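You operate a simulated robot arm through the tools that you are given. There is no shell and no other tool. Be economical: measure what you need, move in short steps, check, and stop when the job is done.

Carry out the task below with a simulated robot arm. There is one attempt and no reset: what you move stays moved.

TASK
Wipe up the smear, grease the black bearing and lay it on the wiped spot.
Fine: three strokes of the pump; leave the rag on the bench top.
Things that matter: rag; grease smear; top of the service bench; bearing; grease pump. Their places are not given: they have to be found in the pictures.

Only the result counts: the job must be done as asked and must still hold three seconds after the hand-in. Knocking over, shifting, dropping, spilling or breaking anything else fails it.

THE ROBOT
A 7-joint arm with a two-finger parallel gripper, fixed in place. Base frame: the origin is at the foot of the arm, x ahead of it, y to its left, z up; the work surface is at about z = 880. Readings come in mm, degrees, newtons and seconds.
With the tool pointing down near the work surface it reaches from about 340 to 780 mm from the base axis. Its first joint turns from -166.0 to 166.0 degrees. Payload 3.91 kg.
Tool frame: the origin (TCP) lies between the finger pads and is the grasp point; the fingertips stand 30 mm ahead of it; z points along the fingers, y is the line along which they close. Largest opening 110 mm; finger width 20, thickness 10; the body of the gripper, 48 by 112 mm, starts 55 mm behind the TCP.
Orientation is told as [roll, pitch, yaw] about the base's x, y, z axes, in that order, counted from this pose: with the fingers straight down and closing along the base's y, the tool's x points along the base's -x, its y along +y and its z along -z.

THE INTERFACE
- The arm moves only by the tool apply_moves. Its argument "rows" is text: rows parted by semicolons, each of 7 numbers parted by spaces: the turn, a rotation vector about the base's x, y, z in degrees, then the shift along the base's x, y, z in m, then the finger opening in m, from 0 to 0.11. In form: ax ay az x y z gripper; .... A call has 1 to 10 rows; each row shifts and turns the commanded pose from where the row before left it. Rows are played at 5 a second. More than 50 mm and 8.6 degrees between two rows, or a gripper value outside its range, and nothing of the call is played. A pose out of reach is approached as far as the arm can. The call stops where the force on the tool passes 40 N (or 10 N more than at its start, if that is more) or the arm is blocked; 0.2 s more then pass. The fingers move at their own pace (about 153 mm/s each) and stop on an object; they squeeze with about 22 N. The grip force told is the motor's: it shows also when the fingers shut on nothing. Time passes only in rows, and 0.2 s behind the last, so rows that do not move let the fingers close. The reply holds the time, the measured pose of the TCP, the force on the tool along the base axes, the opening and the grip force, in the units named above and with some noise.
- Cameras (640 x 400 px; columns grow to the right, rows downward): "scene" is fixed at [217.8, 649.4, 1431.7]; the picture's right is [-0.93, -0.36, 0.00], its down [-0.11, 0.29, -0.95] and it looks along [0.34, -0.89, -0.31] (base axes); focal length 328 px, centre (320, 200). "wrist" rides on the gripper at [77, 7, -115] in the tool frame; the picture's right is [-0.09, 1.00, 0.00], its down [-0.80, -0.07, -0.59] and it looks along [-0.59, -0.05, 0.80] (tool axes); focal length 270 px, centre (320, 200).
- grab_frame(camera): a new picture of that camera. The clock stands still meanwhile.
- lift_body(by): slides the trunk up (or, below 0, down) by that many mm; the arm rides with it, the base frame stays. It gives what a move gives, with no picture.
- measure_at(camera, pixels): there is no depth. For up to 12 entries [column, row, z] of the newest picture of that camera ("zoom" is the newest enlarged one), the place [x, y] in the base frame at which the ray of that pixel passes the height z, good to about 2 mm. The clock stands still meanwhile.
- zoom(camera, box): a new picture of the part [left, top, right, bottom] of that camera's present view, enlarged. The clock stands still meanwhile.
- close_job(): hands the job in; it is judged then, once.

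Keep the steps short. Do not move on a guess: measure, check each grasp and each placing, and mend mistakes. In all there are 80 turns and 54 pictures (those below and enlarged ones count). Leave the gripper open and the arm clear of the work at the hand-in unless told otherwise, and finish with a single line.

The tools are called after "Request:" as name(argument=value, ...) on one line, values as JSON. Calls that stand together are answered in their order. apply_moves: Moves the arm, as the interface text tells. Its arguments: {"type":"object","properties":{"rows":{"type":"string"}},"required":["rows"]} The other tools are called the same way: lift_body (by) slides the trunk up or down; grab_frame (camera) takes a picture; measure_at (camera, pixels) gives the place at which the rays of pixels pass given heights; zoom (camera, box) takes an enlarged picture of a part of a camera's view; close_job () hands the job in.

At the start:

```text
t: 0.0
tool_pos: [372.5, -175.7, 1389.0]
ee_rot: [0.0, 0.0, 0.0]
force: [0.0, 0.4, -0.1]
width: 110.2
grasp_force: 0.1
trunk travel left (down, up): [-550.0, 60.0]
```

scene: 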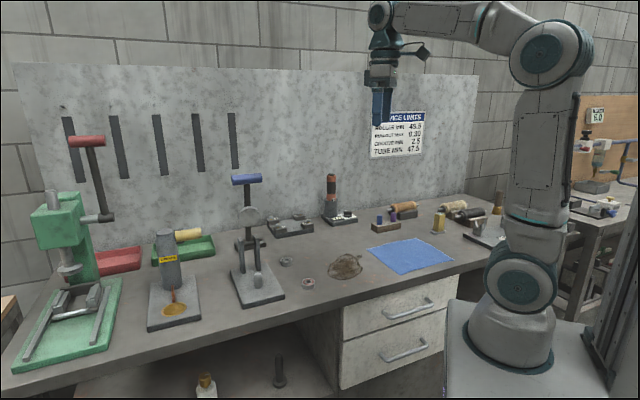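
wrist: 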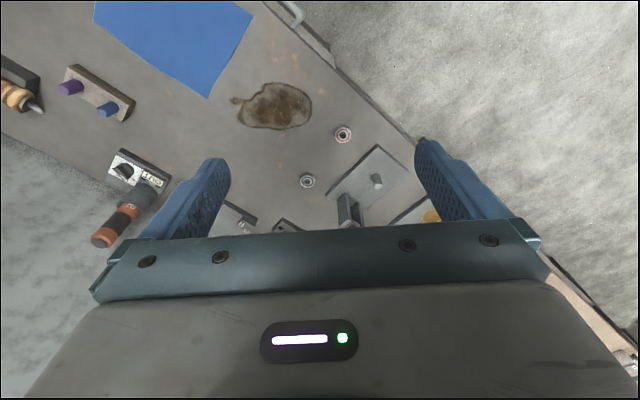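

I see a blue rag at about (410,253), a brown smear at (345,266), two small rings at (287,261) and (308,283), and a yellow-labelled pump at (172,290). I'll zoom in on these.

Request:
zoom(camera="scene", box=[260, 220, 470, 310])

Request:
zoom(camera="scene", box=[130, 160, 300, 340])

Request:
zoom(camera="wrist", box=[220, 60, 440, 240])

```text
3.05 times, centred on (365, 265) of scene
```

zoom: 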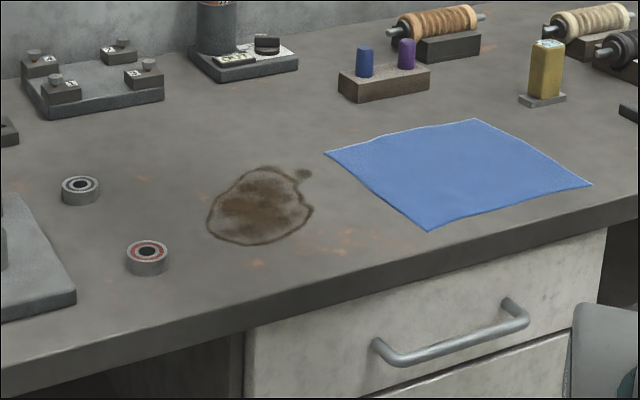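

```text
2.22 times, centred on (215, 250) of scene
```

zoom: 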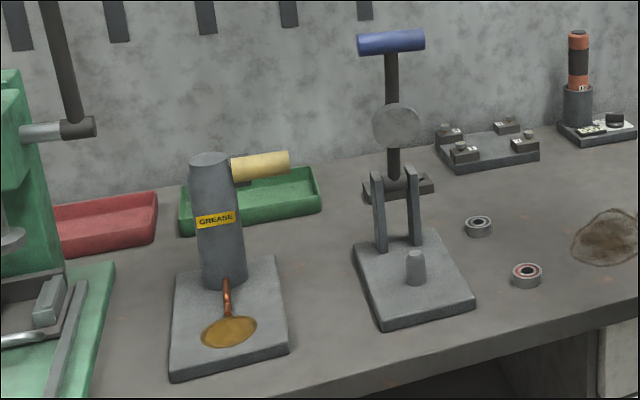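

```text
2.22 times, centred on (330, 150) of wrist
```

zoom: 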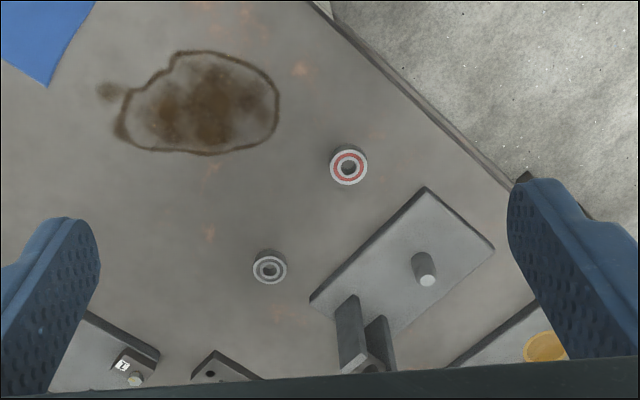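

Next I'll measure positions at bench height: smear, rag corners, bearings and pump, in both views.

Request:
measure_at(camera="scene", pixels=[[286.3, 260.5, 890], [308, 281.5, 890], [345, 266, 880], [328, 268, 880], [361, 264, 880], [366.6, 249.6, 880], [416.5, 238.4, 880], [454.2, 260.1, 880], [401, 275.2, 880], [174, 309.5, 890], [168, 288, 890], [172, 235, 1020]])

Request:
measure_at(camera="wrist", pixels=[[307, 181, 895], [343.5, 134, 895], [276, 106, 880], [313, 108, 880], [238, 120, 880], [265, 127, 880], [285, 82, 880], [210, 97, 880], [94, 4, 880], [252, 14, 880], [433, 215, 890]])

```text
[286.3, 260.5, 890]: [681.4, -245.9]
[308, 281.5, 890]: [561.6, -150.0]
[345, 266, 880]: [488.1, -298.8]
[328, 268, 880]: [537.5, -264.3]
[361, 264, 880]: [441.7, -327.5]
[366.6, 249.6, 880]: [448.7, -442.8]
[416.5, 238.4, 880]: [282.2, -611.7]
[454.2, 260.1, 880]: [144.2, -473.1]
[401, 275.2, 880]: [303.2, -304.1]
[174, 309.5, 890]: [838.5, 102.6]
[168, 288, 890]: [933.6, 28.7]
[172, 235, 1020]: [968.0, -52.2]
```

```text
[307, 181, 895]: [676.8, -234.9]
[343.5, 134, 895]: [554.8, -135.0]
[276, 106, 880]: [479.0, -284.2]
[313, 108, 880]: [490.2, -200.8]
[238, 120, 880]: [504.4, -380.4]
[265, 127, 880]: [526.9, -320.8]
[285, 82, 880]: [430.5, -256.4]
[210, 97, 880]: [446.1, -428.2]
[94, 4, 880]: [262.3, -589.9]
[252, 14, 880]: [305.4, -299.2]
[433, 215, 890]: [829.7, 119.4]
```

The black-sealed bearing is the farther one at about (680,-240), and the nearer one is red. The pump pad is at about (835,110), near the reach limit, so I need a closer look. I'll move the arm high over the bench towards the pump.

Request:
apply_moves(rows="0 0 0 0.024 0.034 -0.02 0.11;0 0 0 0.024 0.034 -0.02 0.11;0 0 0 0.024 0.034 -0.02 0.11;0 0 0 0.024 0.034 -0.02 0.11;0 0 0 0.024 0.034 -0.02 0.11;0 0 0 0.024 0.034 -0.02 0.11;0 0 0 0.024 0.034 -0.02 0.11")

Request:
grab_frame(camera="wrist")

```text
t: 1.6
tool_pos: [541.8, 63.1, 1247.6]
ee_rot: [0.0, 0.0, 0.0]
force: [0.5, -0.5, 1.2]
width: 110.1
grasp_force: 0.1
trunk travel left (down, up): [-550.0, 60.0]
```

```text
48 pictures are left
```

wrist: 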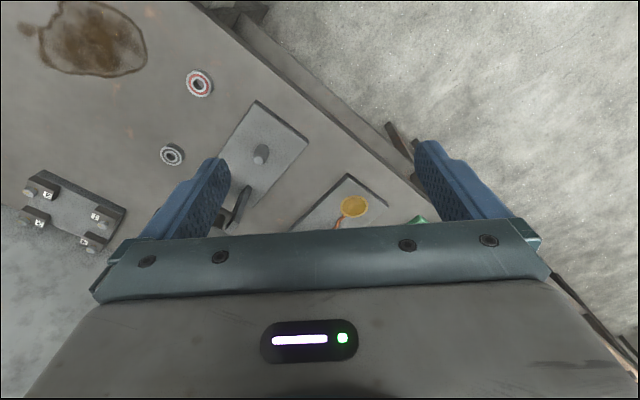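

The gripper hides the pump body, so I'll move outward and tilt the fingers outward about 24° to see it.

Request:
apply_moves(rows="0 -8 0 0.04 0 0.01 0.11;0 -8 0 0.04 0 0.01 0.11;0 -8 0 0.04 0 0.01 0.11;0 0 0 0.03 0 0 0.11")

Request:
grab_frame(camera="wrist")

Request:
grab_frame(camera="scene")

```text
t: 2.6
tool_pos: [692.8, 61.6, 1277.1]
ee_rot: [0.0, -24.0, -0.1]
force: [0.1, -0.2, 0.1]
width: 110.3
grasp_force: 0.1
trunk travel left (down, up): [-550.0, 60.0]
```

```text
47 pictures are left
```

wrist: 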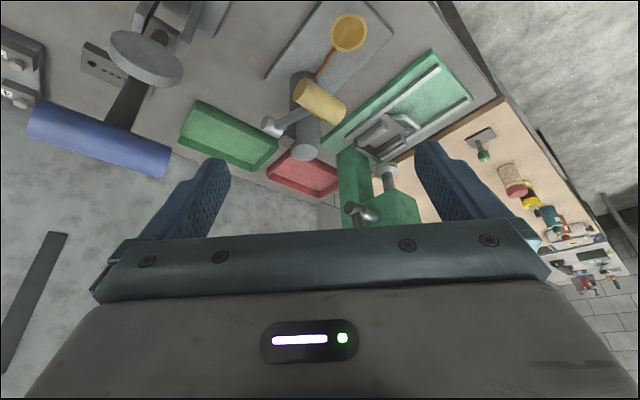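

```text
46 pictures are left
```

scene: 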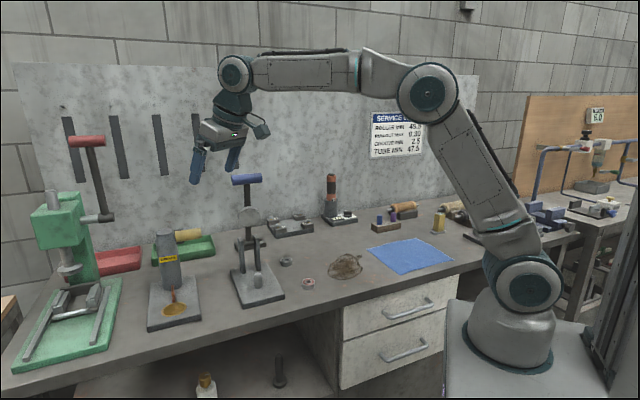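

Request:
zoom(camera="wrist", box=[230, 0, 420, 180])

Request:
zoom(camera="scene", box=[140, 210, 240, 330])

```text
2.22 times, centred on (325, 90) of wrist
```

zoom: 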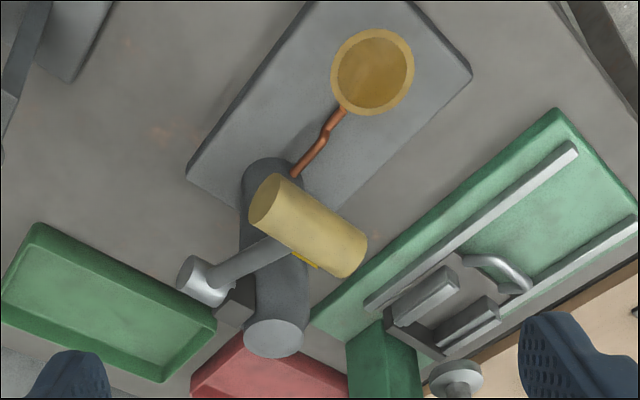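

```text
3.33 times, centred on (190, 270) of scene
```

zoom: 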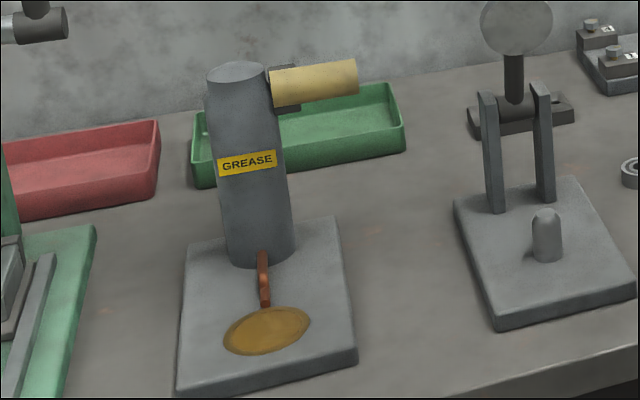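

I now see the pump: a cylinder, a copper nozzle to an amber dish, and a lever with a cream handle pivoted on the wall side. I'll triangulate the handle ends and dish from both views.

Request:
measure_at(camera="wrist", pixels=[[302.5, 90, 1000], [302.5, 90, 1100], [338.5, 116, 1000], [338.5, 116, 1100], [273, 126, 1000], [273, 126, 1100], [349, 33, 880], [349, 33, 900], [297, 80, 890], [308, 150, 1000], [308, 150, 1100], [334, 50, 890]])

Request:
measure_at(camera="scene", pixels=[[201.1, 233.1, 1000], [201.1, 233.1, 1100], [188, 235, 1000], [188, 235, 1100], [165, 231, 1000], [165, 231, 1100], [173.5, 309, 880], [173.5, 309, 900], [182, 230, 1000], [182, 230, 1100]])

```text
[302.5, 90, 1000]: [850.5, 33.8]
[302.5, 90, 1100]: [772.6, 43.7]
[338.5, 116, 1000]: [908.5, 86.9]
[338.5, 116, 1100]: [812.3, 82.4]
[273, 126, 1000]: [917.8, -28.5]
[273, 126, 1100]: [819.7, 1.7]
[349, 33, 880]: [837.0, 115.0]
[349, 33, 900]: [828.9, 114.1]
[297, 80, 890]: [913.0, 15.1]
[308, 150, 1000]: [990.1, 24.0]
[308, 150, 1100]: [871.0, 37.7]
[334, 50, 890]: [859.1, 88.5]
```

```text
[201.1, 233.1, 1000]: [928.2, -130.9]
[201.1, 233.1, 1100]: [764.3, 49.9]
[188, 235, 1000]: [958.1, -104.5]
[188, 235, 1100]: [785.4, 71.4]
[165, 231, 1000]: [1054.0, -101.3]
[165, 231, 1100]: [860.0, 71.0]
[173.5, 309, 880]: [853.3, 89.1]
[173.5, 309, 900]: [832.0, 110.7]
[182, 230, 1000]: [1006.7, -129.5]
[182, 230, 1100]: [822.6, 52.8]
```

The handle centre is at about (795,63,1095), with its pivot on the wall side, so it presses downward. The dish centre is at about (828,114,902). The rag comes first: I'll untilt and move over the rag centre at about (293,-455).

Request:
apply_moves(rows="0 8 0 -0.03 -0.037 0 0.11;0 8 0 -0.03 -0.037 0 0.11;0 8 0 -0.03 -0.037 0 0.11;0 0 0 -0.03 -0.037 0 0.11;0 0 0 -0.028 -0.037 0 0.11;0 0 0 -0.028 -0.037 0 0.11;0 0 0 -0.028 -0.037 0 0.11;0 0 0 -0.028 -0.037 0 0.11;0 0 0 -0.028 -0.037 0 0.11;0 0 0 -0.028 -0.037 0 0.11")

Request:
apply_moves(rows="0 0 0 -0.028 -0.030 -0.026 0.11;0 0 0 -0.028 -0.030 -0.026 0.11;0 0 0 -0.028 -0.030 -0.026 0.11;0 0 0 -0.028 -0.030 -0.026 0.11;0 0 0 0 -0.027 -0.035 0.11")

Request:
grab_frame(camera="wrist")

```text
t: 4.8
tool_pos: [401.2, -309.4, 1278.1]
ee_rot: [0.0, -0.1, 0.0]
force: [0.5, -0.5, 0.7]
width: 109.8
grasp_force: 0.1
trunk travel left (down, up): [-550.0, 60.0]
```

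```text
t: 6.0
tool_pos: [288.2, -456.3, 1137.3]
ee_rot: [0.0, -0.1, 0.1]
force: [0.6, 0.0, 0.1]
width: 109.8
grasp_force: 0.2
trunk travel left (down, up): [-550.0, 60.0]
```

```text
43 pictures are left
```

wrist: 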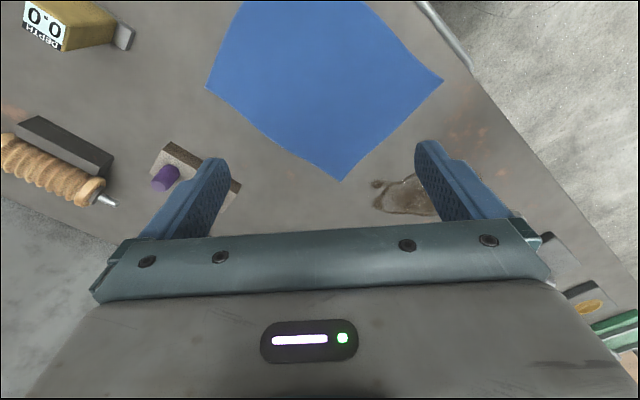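

Request:
measure_at(camera="wrist", pixels=[[341, 181, 880], [443, 80, 880], [205, 86, 880], [240, 182, 880], [240, 182, 905], [165, 140, 905], [320, 90, 880], [380, 182, 880]])

```text
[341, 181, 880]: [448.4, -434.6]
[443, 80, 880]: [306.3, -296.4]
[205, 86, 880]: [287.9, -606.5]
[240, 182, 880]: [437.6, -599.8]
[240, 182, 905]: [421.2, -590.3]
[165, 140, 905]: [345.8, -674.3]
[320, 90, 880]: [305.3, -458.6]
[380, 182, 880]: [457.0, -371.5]
```

The rag is confirmed flat at z≈880 with its centre at about (297,-451). I'll descend over the centre with the fingers partly open.

Request:
apply_moves(rows="0 0 0 0.009 0.005 -0.045 0.07;0 0 0 0 0 -0.045 0.07;0 0 0 0 0 -0.045 0.07;0 0 0 0 0 -0.045 0.07;0 0 0 0 0 -0.03 0.07;0 0 0 0 0 -0.01 0.07")

Request:
grab_frame(camera="wrist")

```text
t: 7.4
tool_pos: [297.9, -450.0, 919.5]
ee_rot: [0.0, 0.0, 0.0]
force: [-0.6, 0.5, 0.0]
width: 69.8
grasp_force: 0.1
trunk travel left (down, up): [-550.0, 60.0]
```

```text
42 pictures are left
```

wrist: 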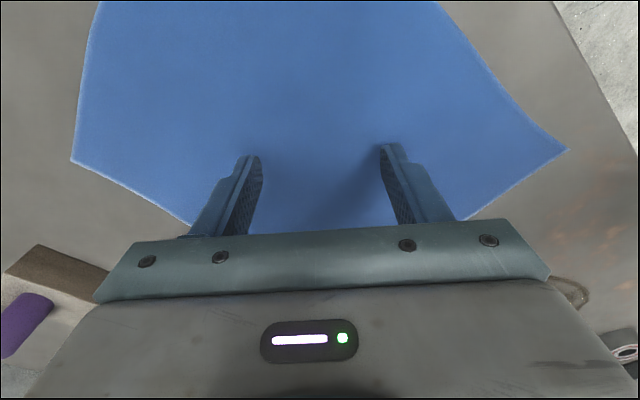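

The fingertips are about 10 mm above the rag. I'll go down in small steps to touch it and then close.

Request:
apply_moves(rows="0 0 0 0 0 -0.004 0.07;0 0 0 0 0 -0.003 0.07;0 0 0 0 0 -0.002 0.07;0 0 0 0 0 -0.001 0.07;0 0 0 0 0 0 0.0;0 0 0 0 0 0 0;0 0 0 0 0 0 0")

Request:
grab_frame(camera="wrist")

```text
t: 9.0
tool_pos: [298.9, -448.8, 912.6]
ee_rot: [-0.2, -0.1, 0.0]
force: [2.0, -2.4, 23.5]
width: 2.5
grasp_force: 21.7
trunk travel left (down, up): [-550.0, 60.0]
```

```text
41 pictures are left
```

wrist: 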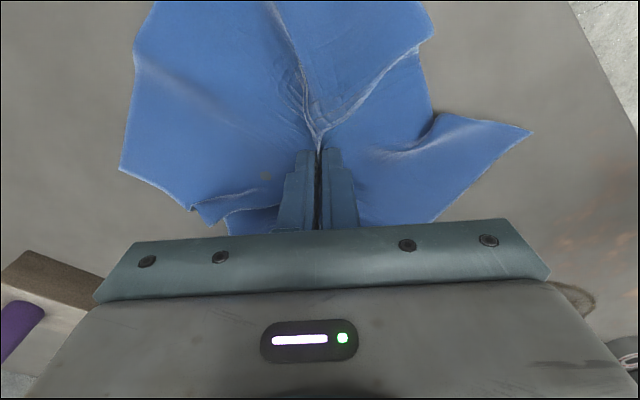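

The cloth is pinched in a fold with a 2.5 mm opening. I'll drag it with light contact to the near end of the smear, so the cloth trails behind and stays clear of the bearings.

Request:
apply_moves(rows="0 0 0 0 0 0.004 0;0 0 0 0.035 0.01 0 0;0 0 0 0.035 0.01 0 0;0 0 0 0.035 0.01 0 0;0 0 0 0.035 0.01 0 0;0 0 0 0.035 0.01 0 0")

Request:
grab_frame(camera="scene")

Request:
grab_frame(camera="wrist")

```text
t: 10.4
tool_pos: [474.9, -400.5, 913.2]
ee_rot: [-0.1, 0.1, -0.1]
force: [0.6, 0.5, -0.1]
width: 2.2
grasp_force: 21.5
trunk travel left (down, up): [-550.0, 60.0]
```

```text
40 pictures are left
```

scene: 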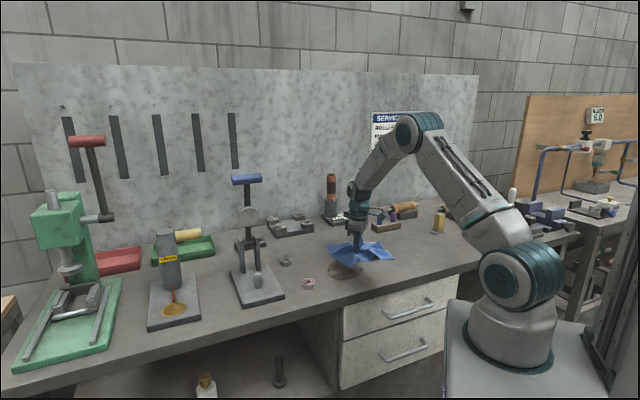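

```text
39 pictures are left
```

wrist: 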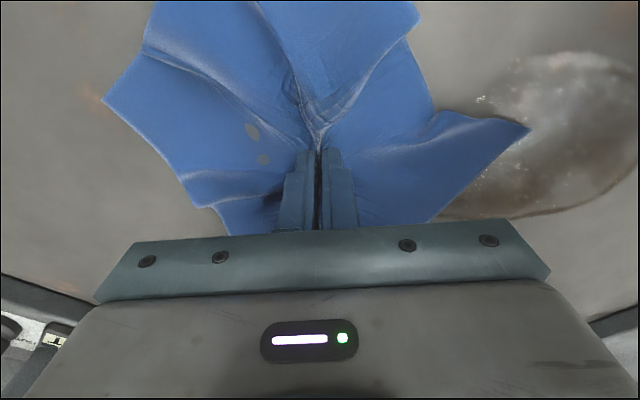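

The rag moves along with the hand at almost no contact force. I'll lower 3 mm for light pressure and begin serpentine strokes along y over the smear.

Request:
apply_moves(rows="0 0 0 0 0 -0.003 0;0 0 0 0 0.035 0 0;0 0 0 0 0.035 0 0;0 0 0 0 0.035 0 0;0 0 0 0 0.035 0 0;0 0 0 0 0.025 0 0;0 0 0 0.03 0 0 0;0 0 0 0 -0.04 0 0;0 0 0 0 -0.04 0 0;0 0 0 0 -0.04 0 0")

Request:
grab_frame(camera="wrist")

```text
t: 12.6
tool_pos: [503.2, -354.7, 909.3]
ee_rot: [0.1, 0.0, 0.0]
force: [0.5, -0.7, 2.2]
width: 2.4
grasp_force: 21.7
trunk travel left (down, up): [-550.0, 60.0]
```

```text
38 pictures are left
```

wrist: 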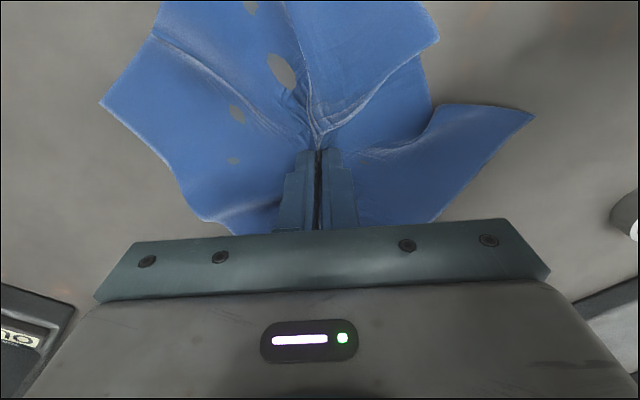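

Most of the smear is already gone. I'll make more passes at the inner and outer sides for full coverage.

Request:
apply_moves(rows="0 0 0 0.025 0 0 0;0 0 0 0 0.04 0 0;0 0 0 0 0.035 0 0;0 0 0 -0.03 0.02 0 0;0 0 0 -0.03 0 0 0;0 0 0 -0.03 0 0 0;0 0 0 0 -0.04 0 0;0 0 0 0 -0.04 0 0;0 0 0 0 -0.04 0 0")

Request:
grab_frame(camera="scene")

```text
t: 14.6
tool_pos: [441.7, -380.7, 913.1]
ee_rot: [0.0, -0.1, 0.0]
force: [-0.1, -0.4, 0.7]
width: 2.0
grasp_force: 21.8
trunk travel left (down, up): [-550.0, 60.0]
```

```text
37 pictures are left
```

scene: 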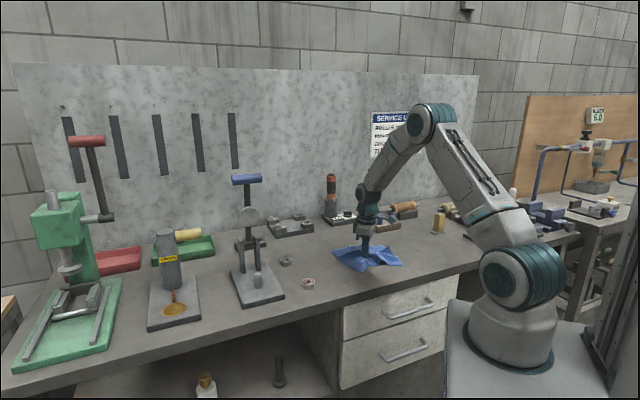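

I'll take the rag back to its earlier area around (300,-450), release it and rise.

Request:
apply_moves(rows="0 0 0 -0.035 -0.018 0 0;0 0 0 -0.035 -0.018 0 0;0 0 0 -0.035 -0.018 0 0;0 0 0 -0.035 -0.018 0 0;0 0 0 0 0 0 0.03;0 0 0 0 0 0 0.03;0 0 0 0 0 0.04 0.03;0 0 0 0 0 0.04 0.03;0 0 0 0 0 0.045 0.03;0 0 0 0 0 0.045 0.03")

Request:
grab_frame(camera="wrist")

Request:
zoom(camera="scene", box=[260, 220, 470, 310])

```text
t: 16.8
tool_pos: [300.0, -451.8, 1080.7]
ee_rot: [-0.1, 0.0, 0.0]
force: [0.0, -0.2, -0.4]
width: 29.9
grasp_force: 0.1
trunk travel left (down, up): [-550.0, 60.0]
```

```text
36 pictures are left
```

wrist: 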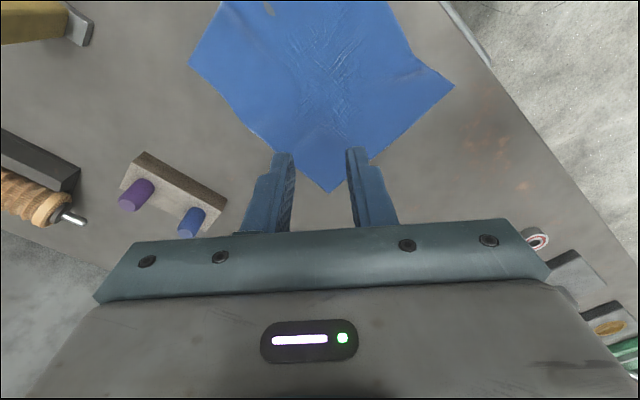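

```text
3.05 times, centred on (365, 265) of scene
```

zoom: 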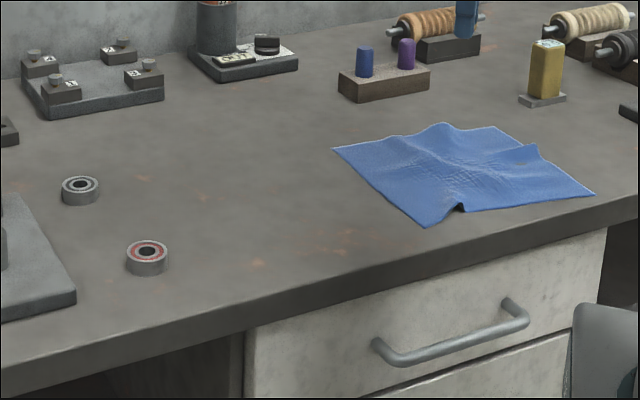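

The smear is gone and the rag lies flat on the bench, with everything else undisturbed. Next is the black bearing: I'll go above it with the tool vertical and look.

Request:
apply_moves(rows="0 0 0 0.0356 0.0235 0 0.06;0 0 0 0.0356 0.0235 0 0.06;0 0 0 0.0356 0.0235 0 0.06;0 0 0 0.0356 0.0235 0 0.06;0 0 0 0.0356 0.0235 0 0.06;0 0 0 0.0356 0.0235 0 0.06;0 0 0 0.0356 0.0235 0 0.06;0 0 0 0.0356 0.0235 0 0.06;0 0 0 0.0356 0.0235 0 0.06")

Request:
grab_frame(camera="wrist")

```text
t: 18.8
tool_pos: [621.0, -239.9, 1079.2]
ee_rot: [0.0, 0.1, 0.1]
force: [-0.4, 0.4, 0.3]
width: 60.0
grasp_force: 0.0
trunk travel left (down, up): [-550.0, 60.0]
```

```text
34 pictures are left
```

wrist: 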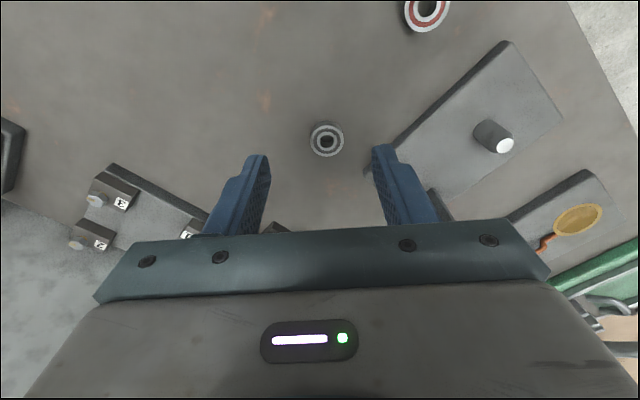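

Request:
zoom(camera="wrist", box=[270, 80, 450, 200])

Request:
measure_at(camera="wrist", pixels=[[326, 137, 895], [309, 137, 895], [344, 137, 895], [327, 121, 895], [326, 152, 895], [326, 158, 880], [365, 173, 885], [365, 173, 895], [500, 42, 895], [578, 219, 895], [578, 219, 905], [545, 240, 910]])

```text
3.33 times, centred on (360, 140) of wrist
```

zoom: 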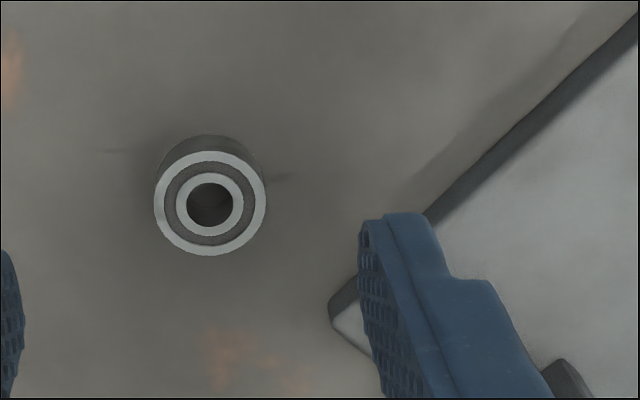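

```text
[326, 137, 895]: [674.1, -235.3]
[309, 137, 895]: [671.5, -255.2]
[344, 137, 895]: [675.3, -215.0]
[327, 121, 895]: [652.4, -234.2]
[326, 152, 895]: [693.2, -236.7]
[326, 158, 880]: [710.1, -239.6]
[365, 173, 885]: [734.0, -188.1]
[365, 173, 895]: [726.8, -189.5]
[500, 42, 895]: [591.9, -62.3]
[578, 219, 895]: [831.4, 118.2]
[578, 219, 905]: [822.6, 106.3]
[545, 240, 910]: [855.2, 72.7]
```

The bearing top centre is at about (678,-236), OD ≈ 40 and top ≈ 895, with a dark seal. To reach the far dish later I'll grasp it with the fingers tilted outward 28°: tilt and descend part way.

Request:
apply_moves(rows="0 -7 0 0.012 0.001 0 0.06;0 -7 0 0.012 0.001 0 0.06;0 -7 0 0.012 0.001 0 0.06;0 -7 0 0.010 0.001 0 0.06;0 0 0 0 0 -0.04 0.06;0 0 0 0 0 -0.04 0.06;0 0 0 0 0 -0.04 0.06")

Request:
grab_frame(camera="wrist")

```text
t: 20.4
tool_pos: [664.5, -236.5, 960.0]
ee_rot: [0.0, -28.1, 0.0]
force: [0.2, -0.4, 0.0]
width: 60.2
grasp_force: 0.0
trunk travel left (down, up): [-550.0, 60.0]
```

```text
32 pictures are left
```

wrist: 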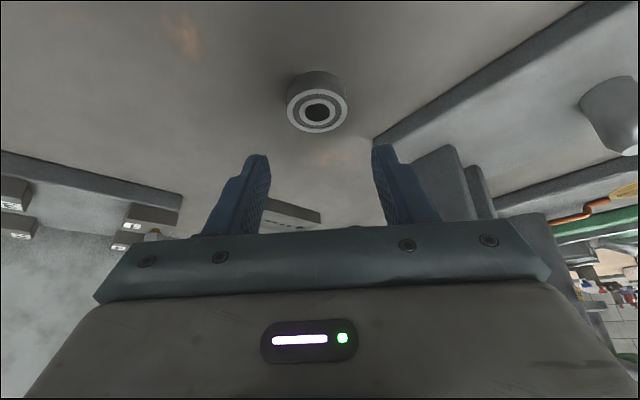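

Request:
measure_at(camera="wrist", pixels=[[318, 110, 895], [288, 110, 895], [348, 108, 895], [318, 110, 890]])

```text
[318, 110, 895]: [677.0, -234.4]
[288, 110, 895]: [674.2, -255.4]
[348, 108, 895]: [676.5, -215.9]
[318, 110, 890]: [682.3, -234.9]
```

The bearing centre is confirmed at about (677,-235). I'll descend to TCP z≈913 and close.

Request:
apply_moves(rows="0 0 0 0.0025 0.001 -0.02 0.06;0 0 0 0 0 -0.018 0.06;0 0 0 0 0 -0.008 0.06;0 0 0 0 0 0 0.02;0 0 0 0 0 0 0.02;0 0 0 0 0 0 0.02")

Request:
grab_frame(camera="wrist")

```text
t: 21.8
tool_pos: [667.2, -233.3, 915.6]
ee_rot: [-0.1, -28.0, 0.0]
force: [-0.2, -0.6, 0.1]
width: 39.1
grasp_force: 21.9
trunk travel left (down, up): [-550.0, 60.0]
```

```text
31 pictures are left
```

wrist: 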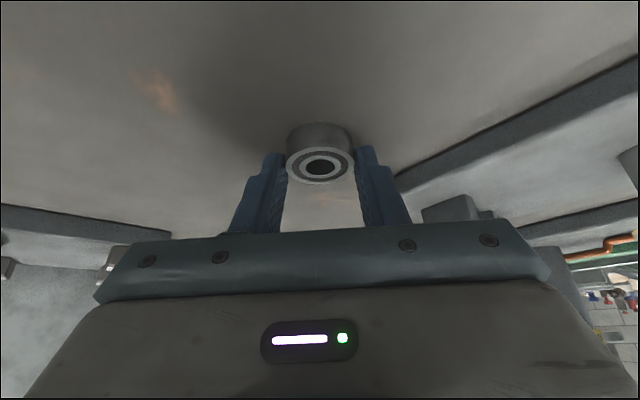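

Gripped at 39 mm. I'll lift and back off towards the robot, staying in front of the press.

Request:
apply_moves(rows="0 0 0 0 0 0.03 0.02;0 0 0 0 0 0.04 0.02;0 0 0 -0.01 0 0.045 0.02;0 0 0 -0.045 0 0.01 0.02;0 0 0 -0.045 0 0 0.02;0 0 0 -0.04 0.02 0 0.02")

Request:
grab_frame(camera="wrist")

```text
t: 23.2
tool_pos: [529.0, -215.4, 1039.4]
ee_rot: [-0.1, -28.1, 0.0]
force: [0.4, 0.5, -1.3]
width: 39.0
grasp_force: 21.6
trunk travel left (down, up): [-550.0, 60.0]
```

```text
30 pictures are left
```

wrist: 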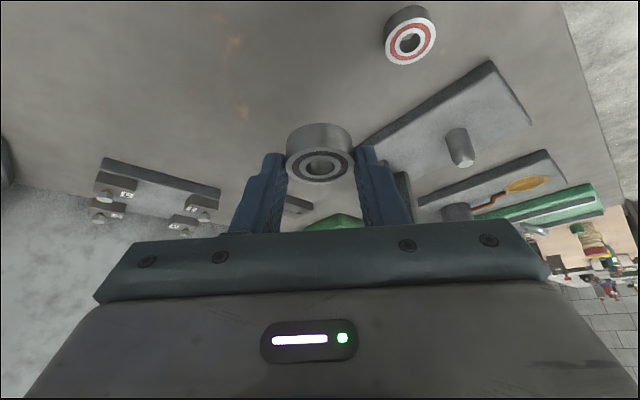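

The bearing is held level. I'll carry it along +y in front of the press and yaw -22° so the hand will lean away from the pump handle.

Request:
apply_moves(rows="0 0 -5.5 0 0.04 0 0.02;0 0 -5.5 0 0.04 0 0.02;0 0 -5.5 0 0.04 0 0.02;0 0 -5.5 0 0.04 0 0.02;0 0 0 0 0.045 0 0.02;0 0 0 0.01 0.045 0 0.02;0 0 0 0.02 0.045 0 0.02;0 0 0 0.03 0.04 0 0.02;0 0 0 0.03 0.035 0 0.02;0 0 0 0.03 0.03 0 0.02")

Request:
grab_frame(camera="wrist")

Request:
grab_frame(camera="scene")

```text
t: 25.4
tool_pos: [646.2, 185.6, 1037.7]
ee_rot: [-0.1, -28.0, -22.1]
force: [-0.5, 0.0, -1.0]
width: 39.2
grasp_force: 22.1
trunk travel left (down, up): [-550.0, 60.0]
```

```text
29 pictures are left
```

wrist: 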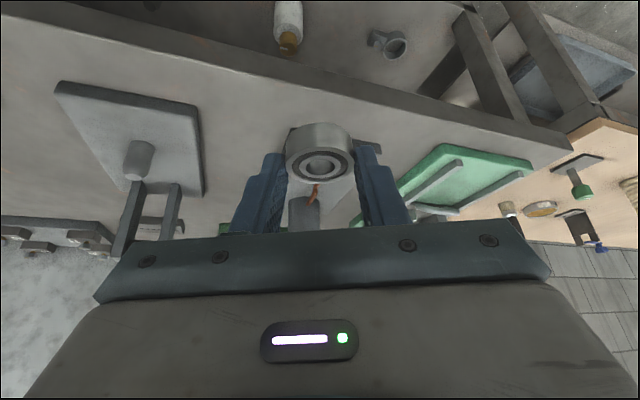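

```text
28 pictures are left
```

scene: 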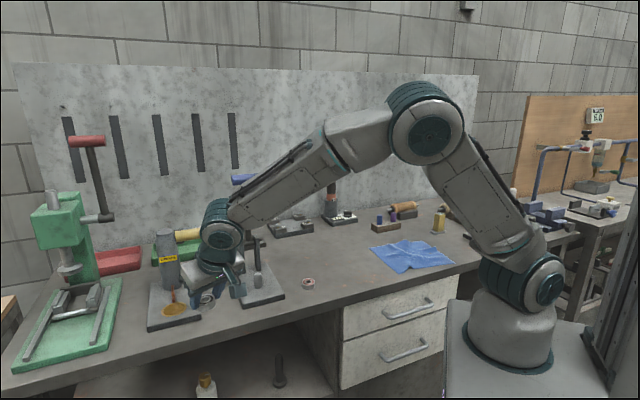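

I'll approach along the heading to a spot just short of the dish and inspect.

Request:
apply_moves(rows="0 0 0 0.035 -0.014 -0.01 0.02;0 0 0 0.035 -0.014 -0.01 0.02;0 0 0 0.035 -0.014 -0.015 0.02")

Request:
grab_frame(camera="wrist")

Request:
zoom(camera="scene", box=[130, 210, 250, 340])

```text
t: 26.2
tool_pos: [753.3, 144.2, 1004.3]
ee_rot: [-0.1, -28.0, -22.0]
force: [0.3, -0.6, -1.1]
width: 39.3
grasp_force: 21.9
trunk travel left (down, up): [-550.0, 60.0]
```

```text
27 pictures are left
```

wrist: 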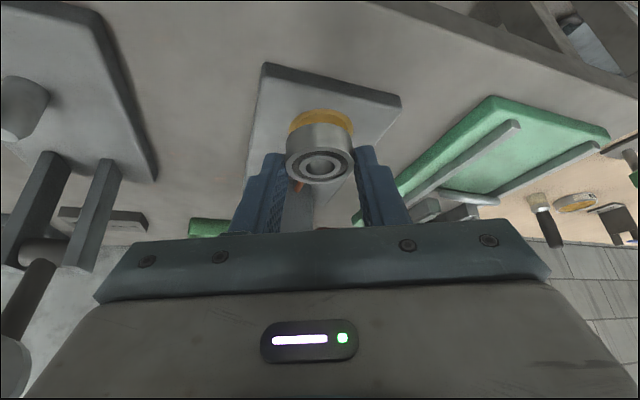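

```text
3.08 times, centred on (190, 275) of scene
```

zoom: 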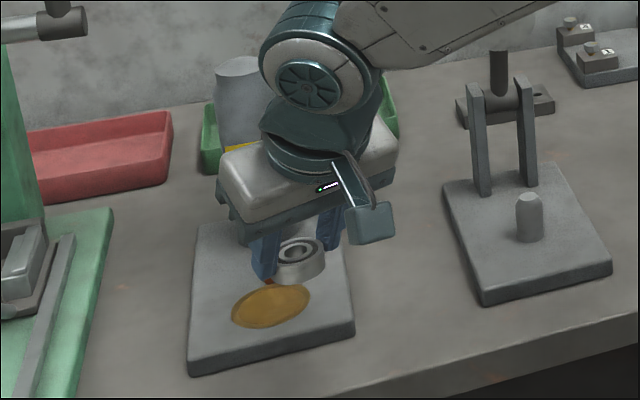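

Request:
measure_at(camera="zoom", pixels=[[271, 305, 895], [271, 305, 900], [232, 310, 895], [311, 300, 895], [275, 282, 895], [265, 328, 895], [270, 282, 905]])

Request:
measure_at(camera="wrist", pixels=[[288, 124, 895], [353, 128, 895], [322, 108, 895], [322, 108, 900], [288, 124, 900], [353, 128, 900], [267, 64, 890], [400, 98, 890], [299, 183, 905]])

```text
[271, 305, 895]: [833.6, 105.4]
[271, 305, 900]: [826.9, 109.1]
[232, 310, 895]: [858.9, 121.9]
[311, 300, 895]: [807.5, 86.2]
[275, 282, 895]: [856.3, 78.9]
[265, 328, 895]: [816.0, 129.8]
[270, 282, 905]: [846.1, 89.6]
```

```text
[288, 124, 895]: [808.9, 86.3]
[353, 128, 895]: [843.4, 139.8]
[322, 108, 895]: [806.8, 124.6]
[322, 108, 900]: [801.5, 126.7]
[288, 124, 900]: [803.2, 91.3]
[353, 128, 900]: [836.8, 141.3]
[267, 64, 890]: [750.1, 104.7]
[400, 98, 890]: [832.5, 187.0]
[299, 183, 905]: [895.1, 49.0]
```

The dish centre is at about (831.5,109), 63 mm wide. I'll move the bearing over it and lower part way.

Request:
apply_moves(rows="0 0 0 0.0345 -0.0155 -0.01 0.02;0 0 0 0.0345 -0.0155 -0.01 0.02;0 0 0 0 0 -0.02 0.02;0 0 0 0 0 -0.012 0.02")

Request:
grab_frame(camera="wrist")

Request:
zoom(camera="scene", box=[130, 210, 250, 340])

```text
t: 27.2
tool_pos: [822.0, 113.5, 952.9]
ee_rot: [0.0, -28.0, -22.0]
force: [0.1, -0.7, -1.0]
width: 39.4
grasp_force: 22.2
trunk travel left (down, up): [-550.0, 60.0]
```

```text
25 pictures are left
```

wrist: 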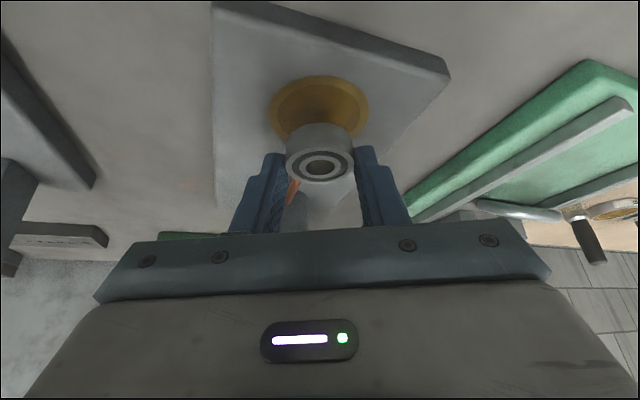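

```text
3.08 times, centred on (190, 275) of scene
```

zoom: 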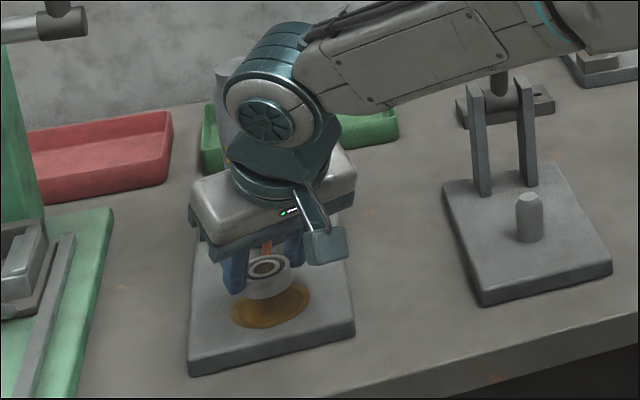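

Request:
measure_at(camera="wrist", pixels=[[268, 104, 897], [369, 106, 897], [319, 76, 897], [320, 165, 932], [290, 165, 932], [350, 165, 932]])

```text
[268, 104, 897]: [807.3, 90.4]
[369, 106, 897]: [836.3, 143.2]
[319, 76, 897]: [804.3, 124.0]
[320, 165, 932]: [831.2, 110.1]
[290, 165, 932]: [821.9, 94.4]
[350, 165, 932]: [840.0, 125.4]
```

The bearing is over the dish within 3 mm. I'll lower gently until contact.

Request:
apply_moves(rows="0 0 0 0.0008 0.0018 -0.01 0.02;0 0 0 0 0 -0.006 0.02;0 0 0 0 0 -0.002 0.02;0 0 0 0 0 -0.002 0.02")

```text
t: 28.2
tool_pos: [823.4, 113.5, 935.3]
ee_rot: [0.0, -28.3, -22.0]
force: [1.1, 0.8, 9.8]
width: 39.0
grasp_force: 21.9
trunk travel left (down, up): [-550.0, 60.0]
```

Contact at 10 N, so the bearing is seated. I'll release and retreat up and back.

Request:
apply_moves(rows="0 0 0 0 0 0.001 0.06;0 0 0 0 0 0 0.06;0 0 0 -0.01 0.004 0.03 0.06;0 0 0 -0.018 0.007 0.035 0.06;0 0 0 -0.04 0.016 0.02 0.06;0 0 0 -0.04 0.016 0 0.06")

Request:
grab_frame(camera="wrist")

Request:
zoom(camera="scene", box=[130, 210, 250, 340])

```text
t: 29.6
tool_pos: [715.2, 156.9, 1019.8]
ee_rot: [0.0, -28.1, -22.0]
force: [-0.6, -0.5, -0.2]
width: 60.1
grasp_force: 0.0
trunk travel left (down, up): [-550.0, 60.0]
```

```text
23 pictures are left
```

wrist: 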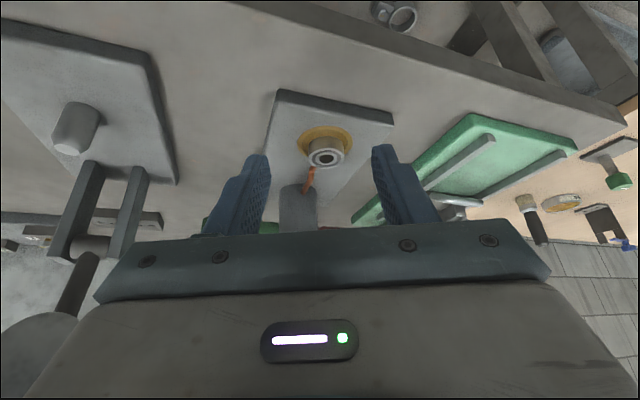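

```text
3.08 times, centred on (190, 275) of scene
```

zoom: 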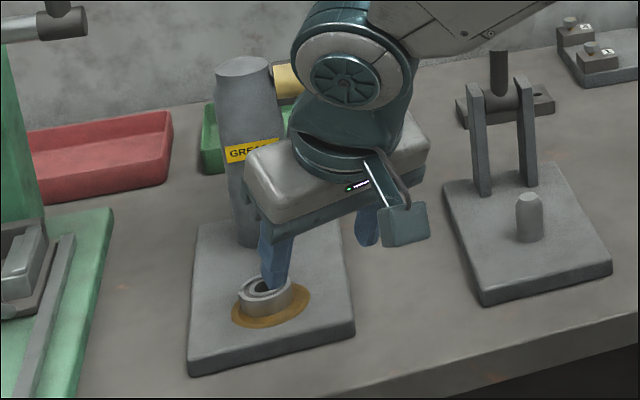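

The bearing sits on the dish under the nozzle. I'll close the fingers, rise, and look at the handle from above.

Request:
apply_moves(rows="0 0 0 -0.02 0.01 0.045 0.0;0 0 0 0 0 0.045 0.0;0 0 0 0 0 0.045 0.0;0 0 0 0.01 -0.02 0.04 0.0;0 0 0 0.01 -0.03 0.03 0.0")

Request:
grab_frame(camera="wrist")

Request:
grab_frame(camera="scene")

```text
refused: row 1 steps farther than a row can; nothing moved
```

```text
21 pictures are left
```

wrist: 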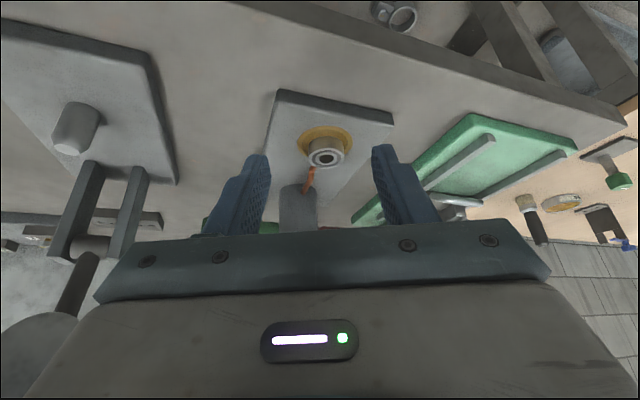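

```text
20 pictures are left
```

scene: 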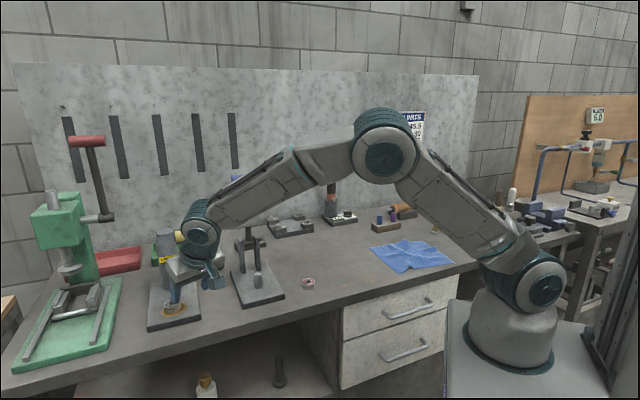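

The first row was slightly too long and nothing moved. I'll repeat with shorter rows.

Request:
apply_moves(rows="0 0 0 -0.015 0.008 0.04 0.0;0 0 0 0 0 0.045 0.0;0 0 0 0 0 0.045 0.0;0 0 0 0.01 -0.02 0.04 0.0;0 0 0 0.01 -0.03 0.03 0.0")

Request:
grab_frame(camera="wrist")

```text
t: 30.8
tool_pos: [721.9, 110.4, 1219.0]
ee_rot: [0.0, -27.8, -22.0]
force: [-0.3, -0.3, 0.1]
width: 0.1
grasp_force: 22.1
trunk travel left (down, up): [-550.0, 60.0]
```

```text
19 pictures are left
```

wrist: 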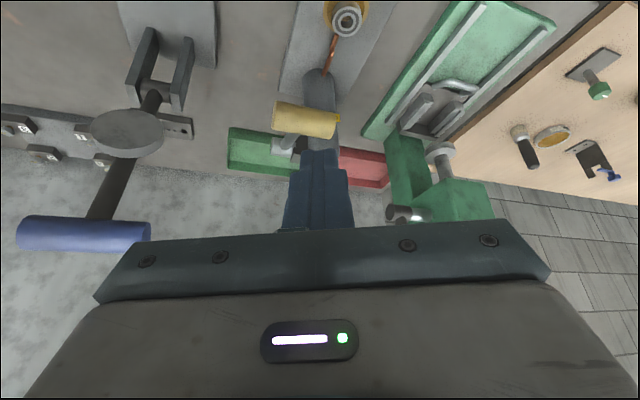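

Request:
measure_at(camera="wrist", pixels=[[307, 119, 1090], [307, 119, 1100], [275, 115, 1090], [275, 115, 1100], [339, 124, 1090], [339, 124, 1100], [279, 148, 1040], [279, 148, 1080], [307, 103, 1100], [307, 136, 1090]])

```text
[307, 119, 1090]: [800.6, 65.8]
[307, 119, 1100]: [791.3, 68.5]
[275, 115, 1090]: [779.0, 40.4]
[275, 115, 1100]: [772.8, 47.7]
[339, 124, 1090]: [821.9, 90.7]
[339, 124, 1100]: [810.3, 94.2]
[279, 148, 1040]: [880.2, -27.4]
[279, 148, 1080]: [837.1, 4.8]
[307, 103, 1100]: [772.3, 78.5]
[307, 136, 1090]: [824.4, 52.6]
```

The handle centre is confirmed at about (796,66,1095). I'll reduce tilt to 14° for a cleaner push and move the fingertip above the handle centre.

Request:
apply_moves(rows="2.62 6.49 0 0.033 -0.02 -0.02 0;2.62 6.49 0 0.034 -0.021 -0.02 0;0 0 0 0 0 -0.03 0")

Request:
grab_frame(camera="wrist")

Request:
zoom(camera="scene", box=[130, 190, 250, 330])

```text
t: 31.6
tool_pos: [779.6, 71.7, 1145.0]
ee_rot: [0.0, -14.0, -21.9]
force: [0.4, 0.2, 0.1]
width: 0.0
grasp_force: 22.0
out of reach, approached as far as the arm can: row 2
trunk travel left (down, up): [-550.0, 60.0]
```

```text
18 pictures are left
```

wrist: 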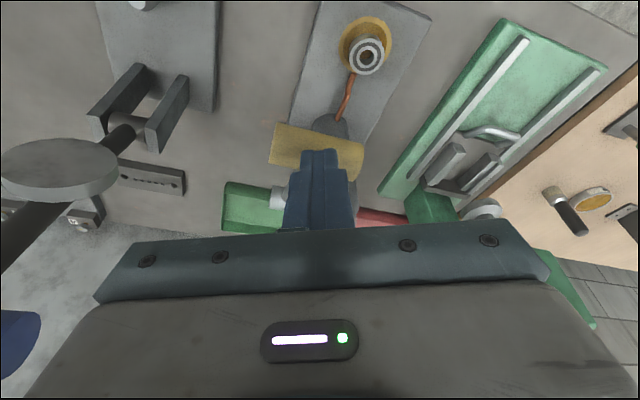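

```text
2.86 times, centred on (190, 260) of scene
```

zoom: 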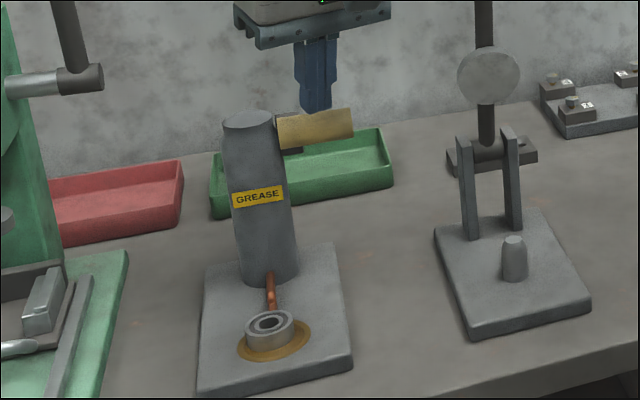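

The tip is about 10 mm short of the handle axis and 9 mm above it. I'll lower slightly while stepping outward and see how the reach behaves.

Request:
apply_moves(rows="0 0 0 0.004 -0.001 -0.002 0;0 0 0 0.003 -0.001 -0.002 0")

```text
t: 32.2
tool_pos: [786.4, 71.0, 1143.0]
ee_rot: [0.1, -14.0, -21.9]
force: [-0.3, -0.1, -0.9]
width: 0.1
grasp_force: 21.5
trunk travel left (down, up): [-550.0, 60.0]
```

Reach is fine. I'll press down in small steps and watch the force.

Request:
apply_moves(rows="0 0 0 0.003 -0.002 -0.004 0;0 0 0 0 0 -0.006 0;0 0 0 0 0 -0.006 0;0 0 0 0 0 -0.006 0")

```text
t: 33.2
tool_pos: [790.2, 67.5, 1118.8]
ee_rot: [0.0, -14.0, -21.9]
force: [-0.5, 2.2, 2.9]
width: 0.1
grasp_force: 22.3
trunk travel left (down, up): [-550.0, 60.0]
```

Request:
apply_moves(rows="0 0 0 0 0 -0.008 0;0 0 0 0 0 -0.008 0;0 0 0 0 0 -0.008 0;0 0 0 0 0 -0.008 0")

Request:
zoom(camera="scene", box=[130, 190, 250, 330])

```text
t: 34.2
tool_pos: [790.3, 69.5, 1088.5]
ee_rot: [0.0, -14.1, -21.9]
force: [-2.7, 4.5, 3.8]
width: 0.0
grasp_force: 22.1
trunk travel left (down, up): [-550.0, 60.0]
```

```text
2.86 times, centred on (190, 260) of scene
```

zoom: 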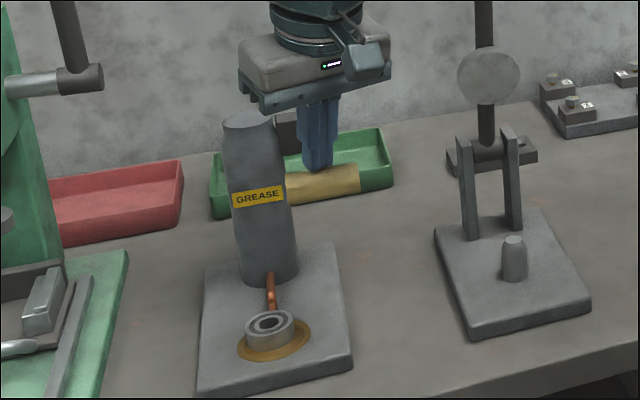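

The lever is moving down against a spring. I'll continue to its end stop.

Request:
apply_moves(rows="0 0 0 0 0 -0.007 0;0 0 0 0 0 -0.007 0;0 0 0 0 0 -0.007 0")

```text
t: 35.0
tool_pos: [790.4, 66.0, 1067.0]
ee_rot: [-0.1, -14.2, -21.9]
force: [3.7, -1.9, 4.1]
width: 0.1
grasp_force: 22.1
trunk travel left (down, up): [-550.0, 60.0]
```

Request:
apply_moves(rows="0 0 0 0 0 -0.006 0;0 0 0 0 0 -0.006 0;0 0 0 0 0 -0.006 0")

Request:
zoom(camera="scene", box=[130, 190, 250, 330])

```text
t: 36.0
tool_pos: [788.0, 68.0, 1058.8]
ee_rot: [0.1, -15.0, -21.9]
force: [-8.6, -4.2, 12.8]
width: 0.0
grasp_force: 22.1
trunk travel left (down, up): [-550.0, 60.0]
stopped in row 3: the force on the tool passed its limit (the readings are from after the stop); the commanded pose is now the measured one
```

```text
2.86 times, centred on (190, 260) of scene
```

zoom: 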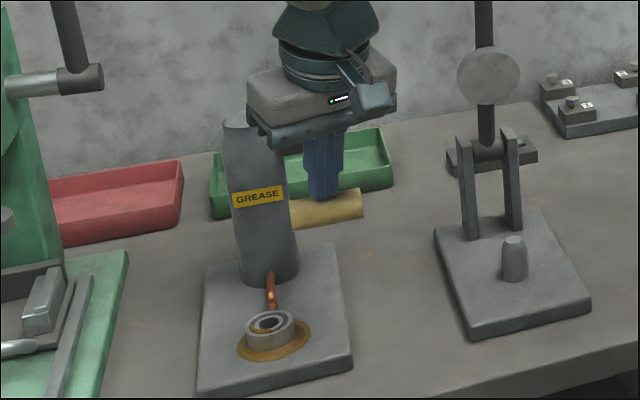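

End stop reached at TCP z≈1059, so that's stroke 1. I'll rise fully and check the lever returns.

Request:
apply_moves(rows="0 0 0 0.0005 0 0.02 0;0 0 0 0.0005 0 0.02 0;0 0 0 0.0005 0 0.02 0;0 0 0 0.0005 0 0.02 0;0 0 0 0 0 0.01 0;0 0 0 0 0 0 0")

Request:
zoom(camera="scene", box=[130, 190, 250, 330])

```text
t: 37.4
tool_pos: [791.4, 68.4, 1143.5]
ee_rot: [0.2, -14.6, -21.9]
force: [-0.4, 0.0, -0.2]
width: 0.0
grasp_force: 21.8
trunk travel left (down, up): [-550.0, 60.0]
```

```text
2.86 times, centred on (190, 260) of scene
```

zoom: 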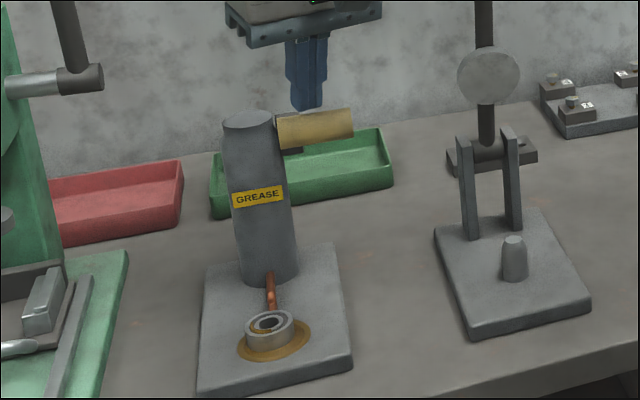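

The lever sprang back and some grease shows on the bearing. Now the second stroke: down to the stop.

Request:
apply_moves(rows="0 0 0 0 0 -0.012 0;0 0 0 0 0 -0.012 0;0 0 0 0 0 -0.012 0;0 0 0 0 0 -0.012 0;0 0 0 0 0 -0.012 0;0 0 0 0 0 -0.01 0;0 0 0 0 0 -0.006 0;0 0 0 0 0 -0.005 0;0 0 0 0 0 -0.005 0;0 0 0 0 0 -0.004 0")

```text
t: 39.6
tool_pos: [792.0, 68.4, 1058.8]
ee_rot: [0.4, -15.3, -22.1]
force: [5.8, -5.5, 20.3]
width: 0.1
grasp_force: 22.4
trunk travel left (down, up): [-550.0, 60.0]
```

It reached the same bottom (1058.8) with 20 N, so stroke 2 is done. I'll rise fully.

Request:
apply_moves(rows="0 0 0 0 0 0.02 0;0 0 0 0 0 0.02 0;0 0 0 0 0 0.02 0;0 0 0 0 0 0.02 0;0 0 0 0 0 0.01 0;0 0 0 0 0 0 0")

Request:
zoom(camera="scene", box=[130, 190, 250, 330])

```text
t: 41.0
tool_pos: [792.2, 68.3, 1142.9]
ee_rot: [0.2, -14.7, -22.0]
force: [0.6, 0.7, 1.2]
width: 0.2
grasp_force: 22.5
trunk travel left (down, up): [-550.0, 60.0]
```

```text
2.86 times, centred on (190, 260) of scene
```

zoom: 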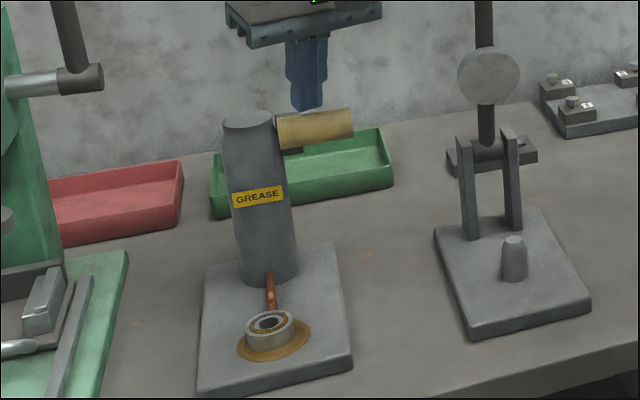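

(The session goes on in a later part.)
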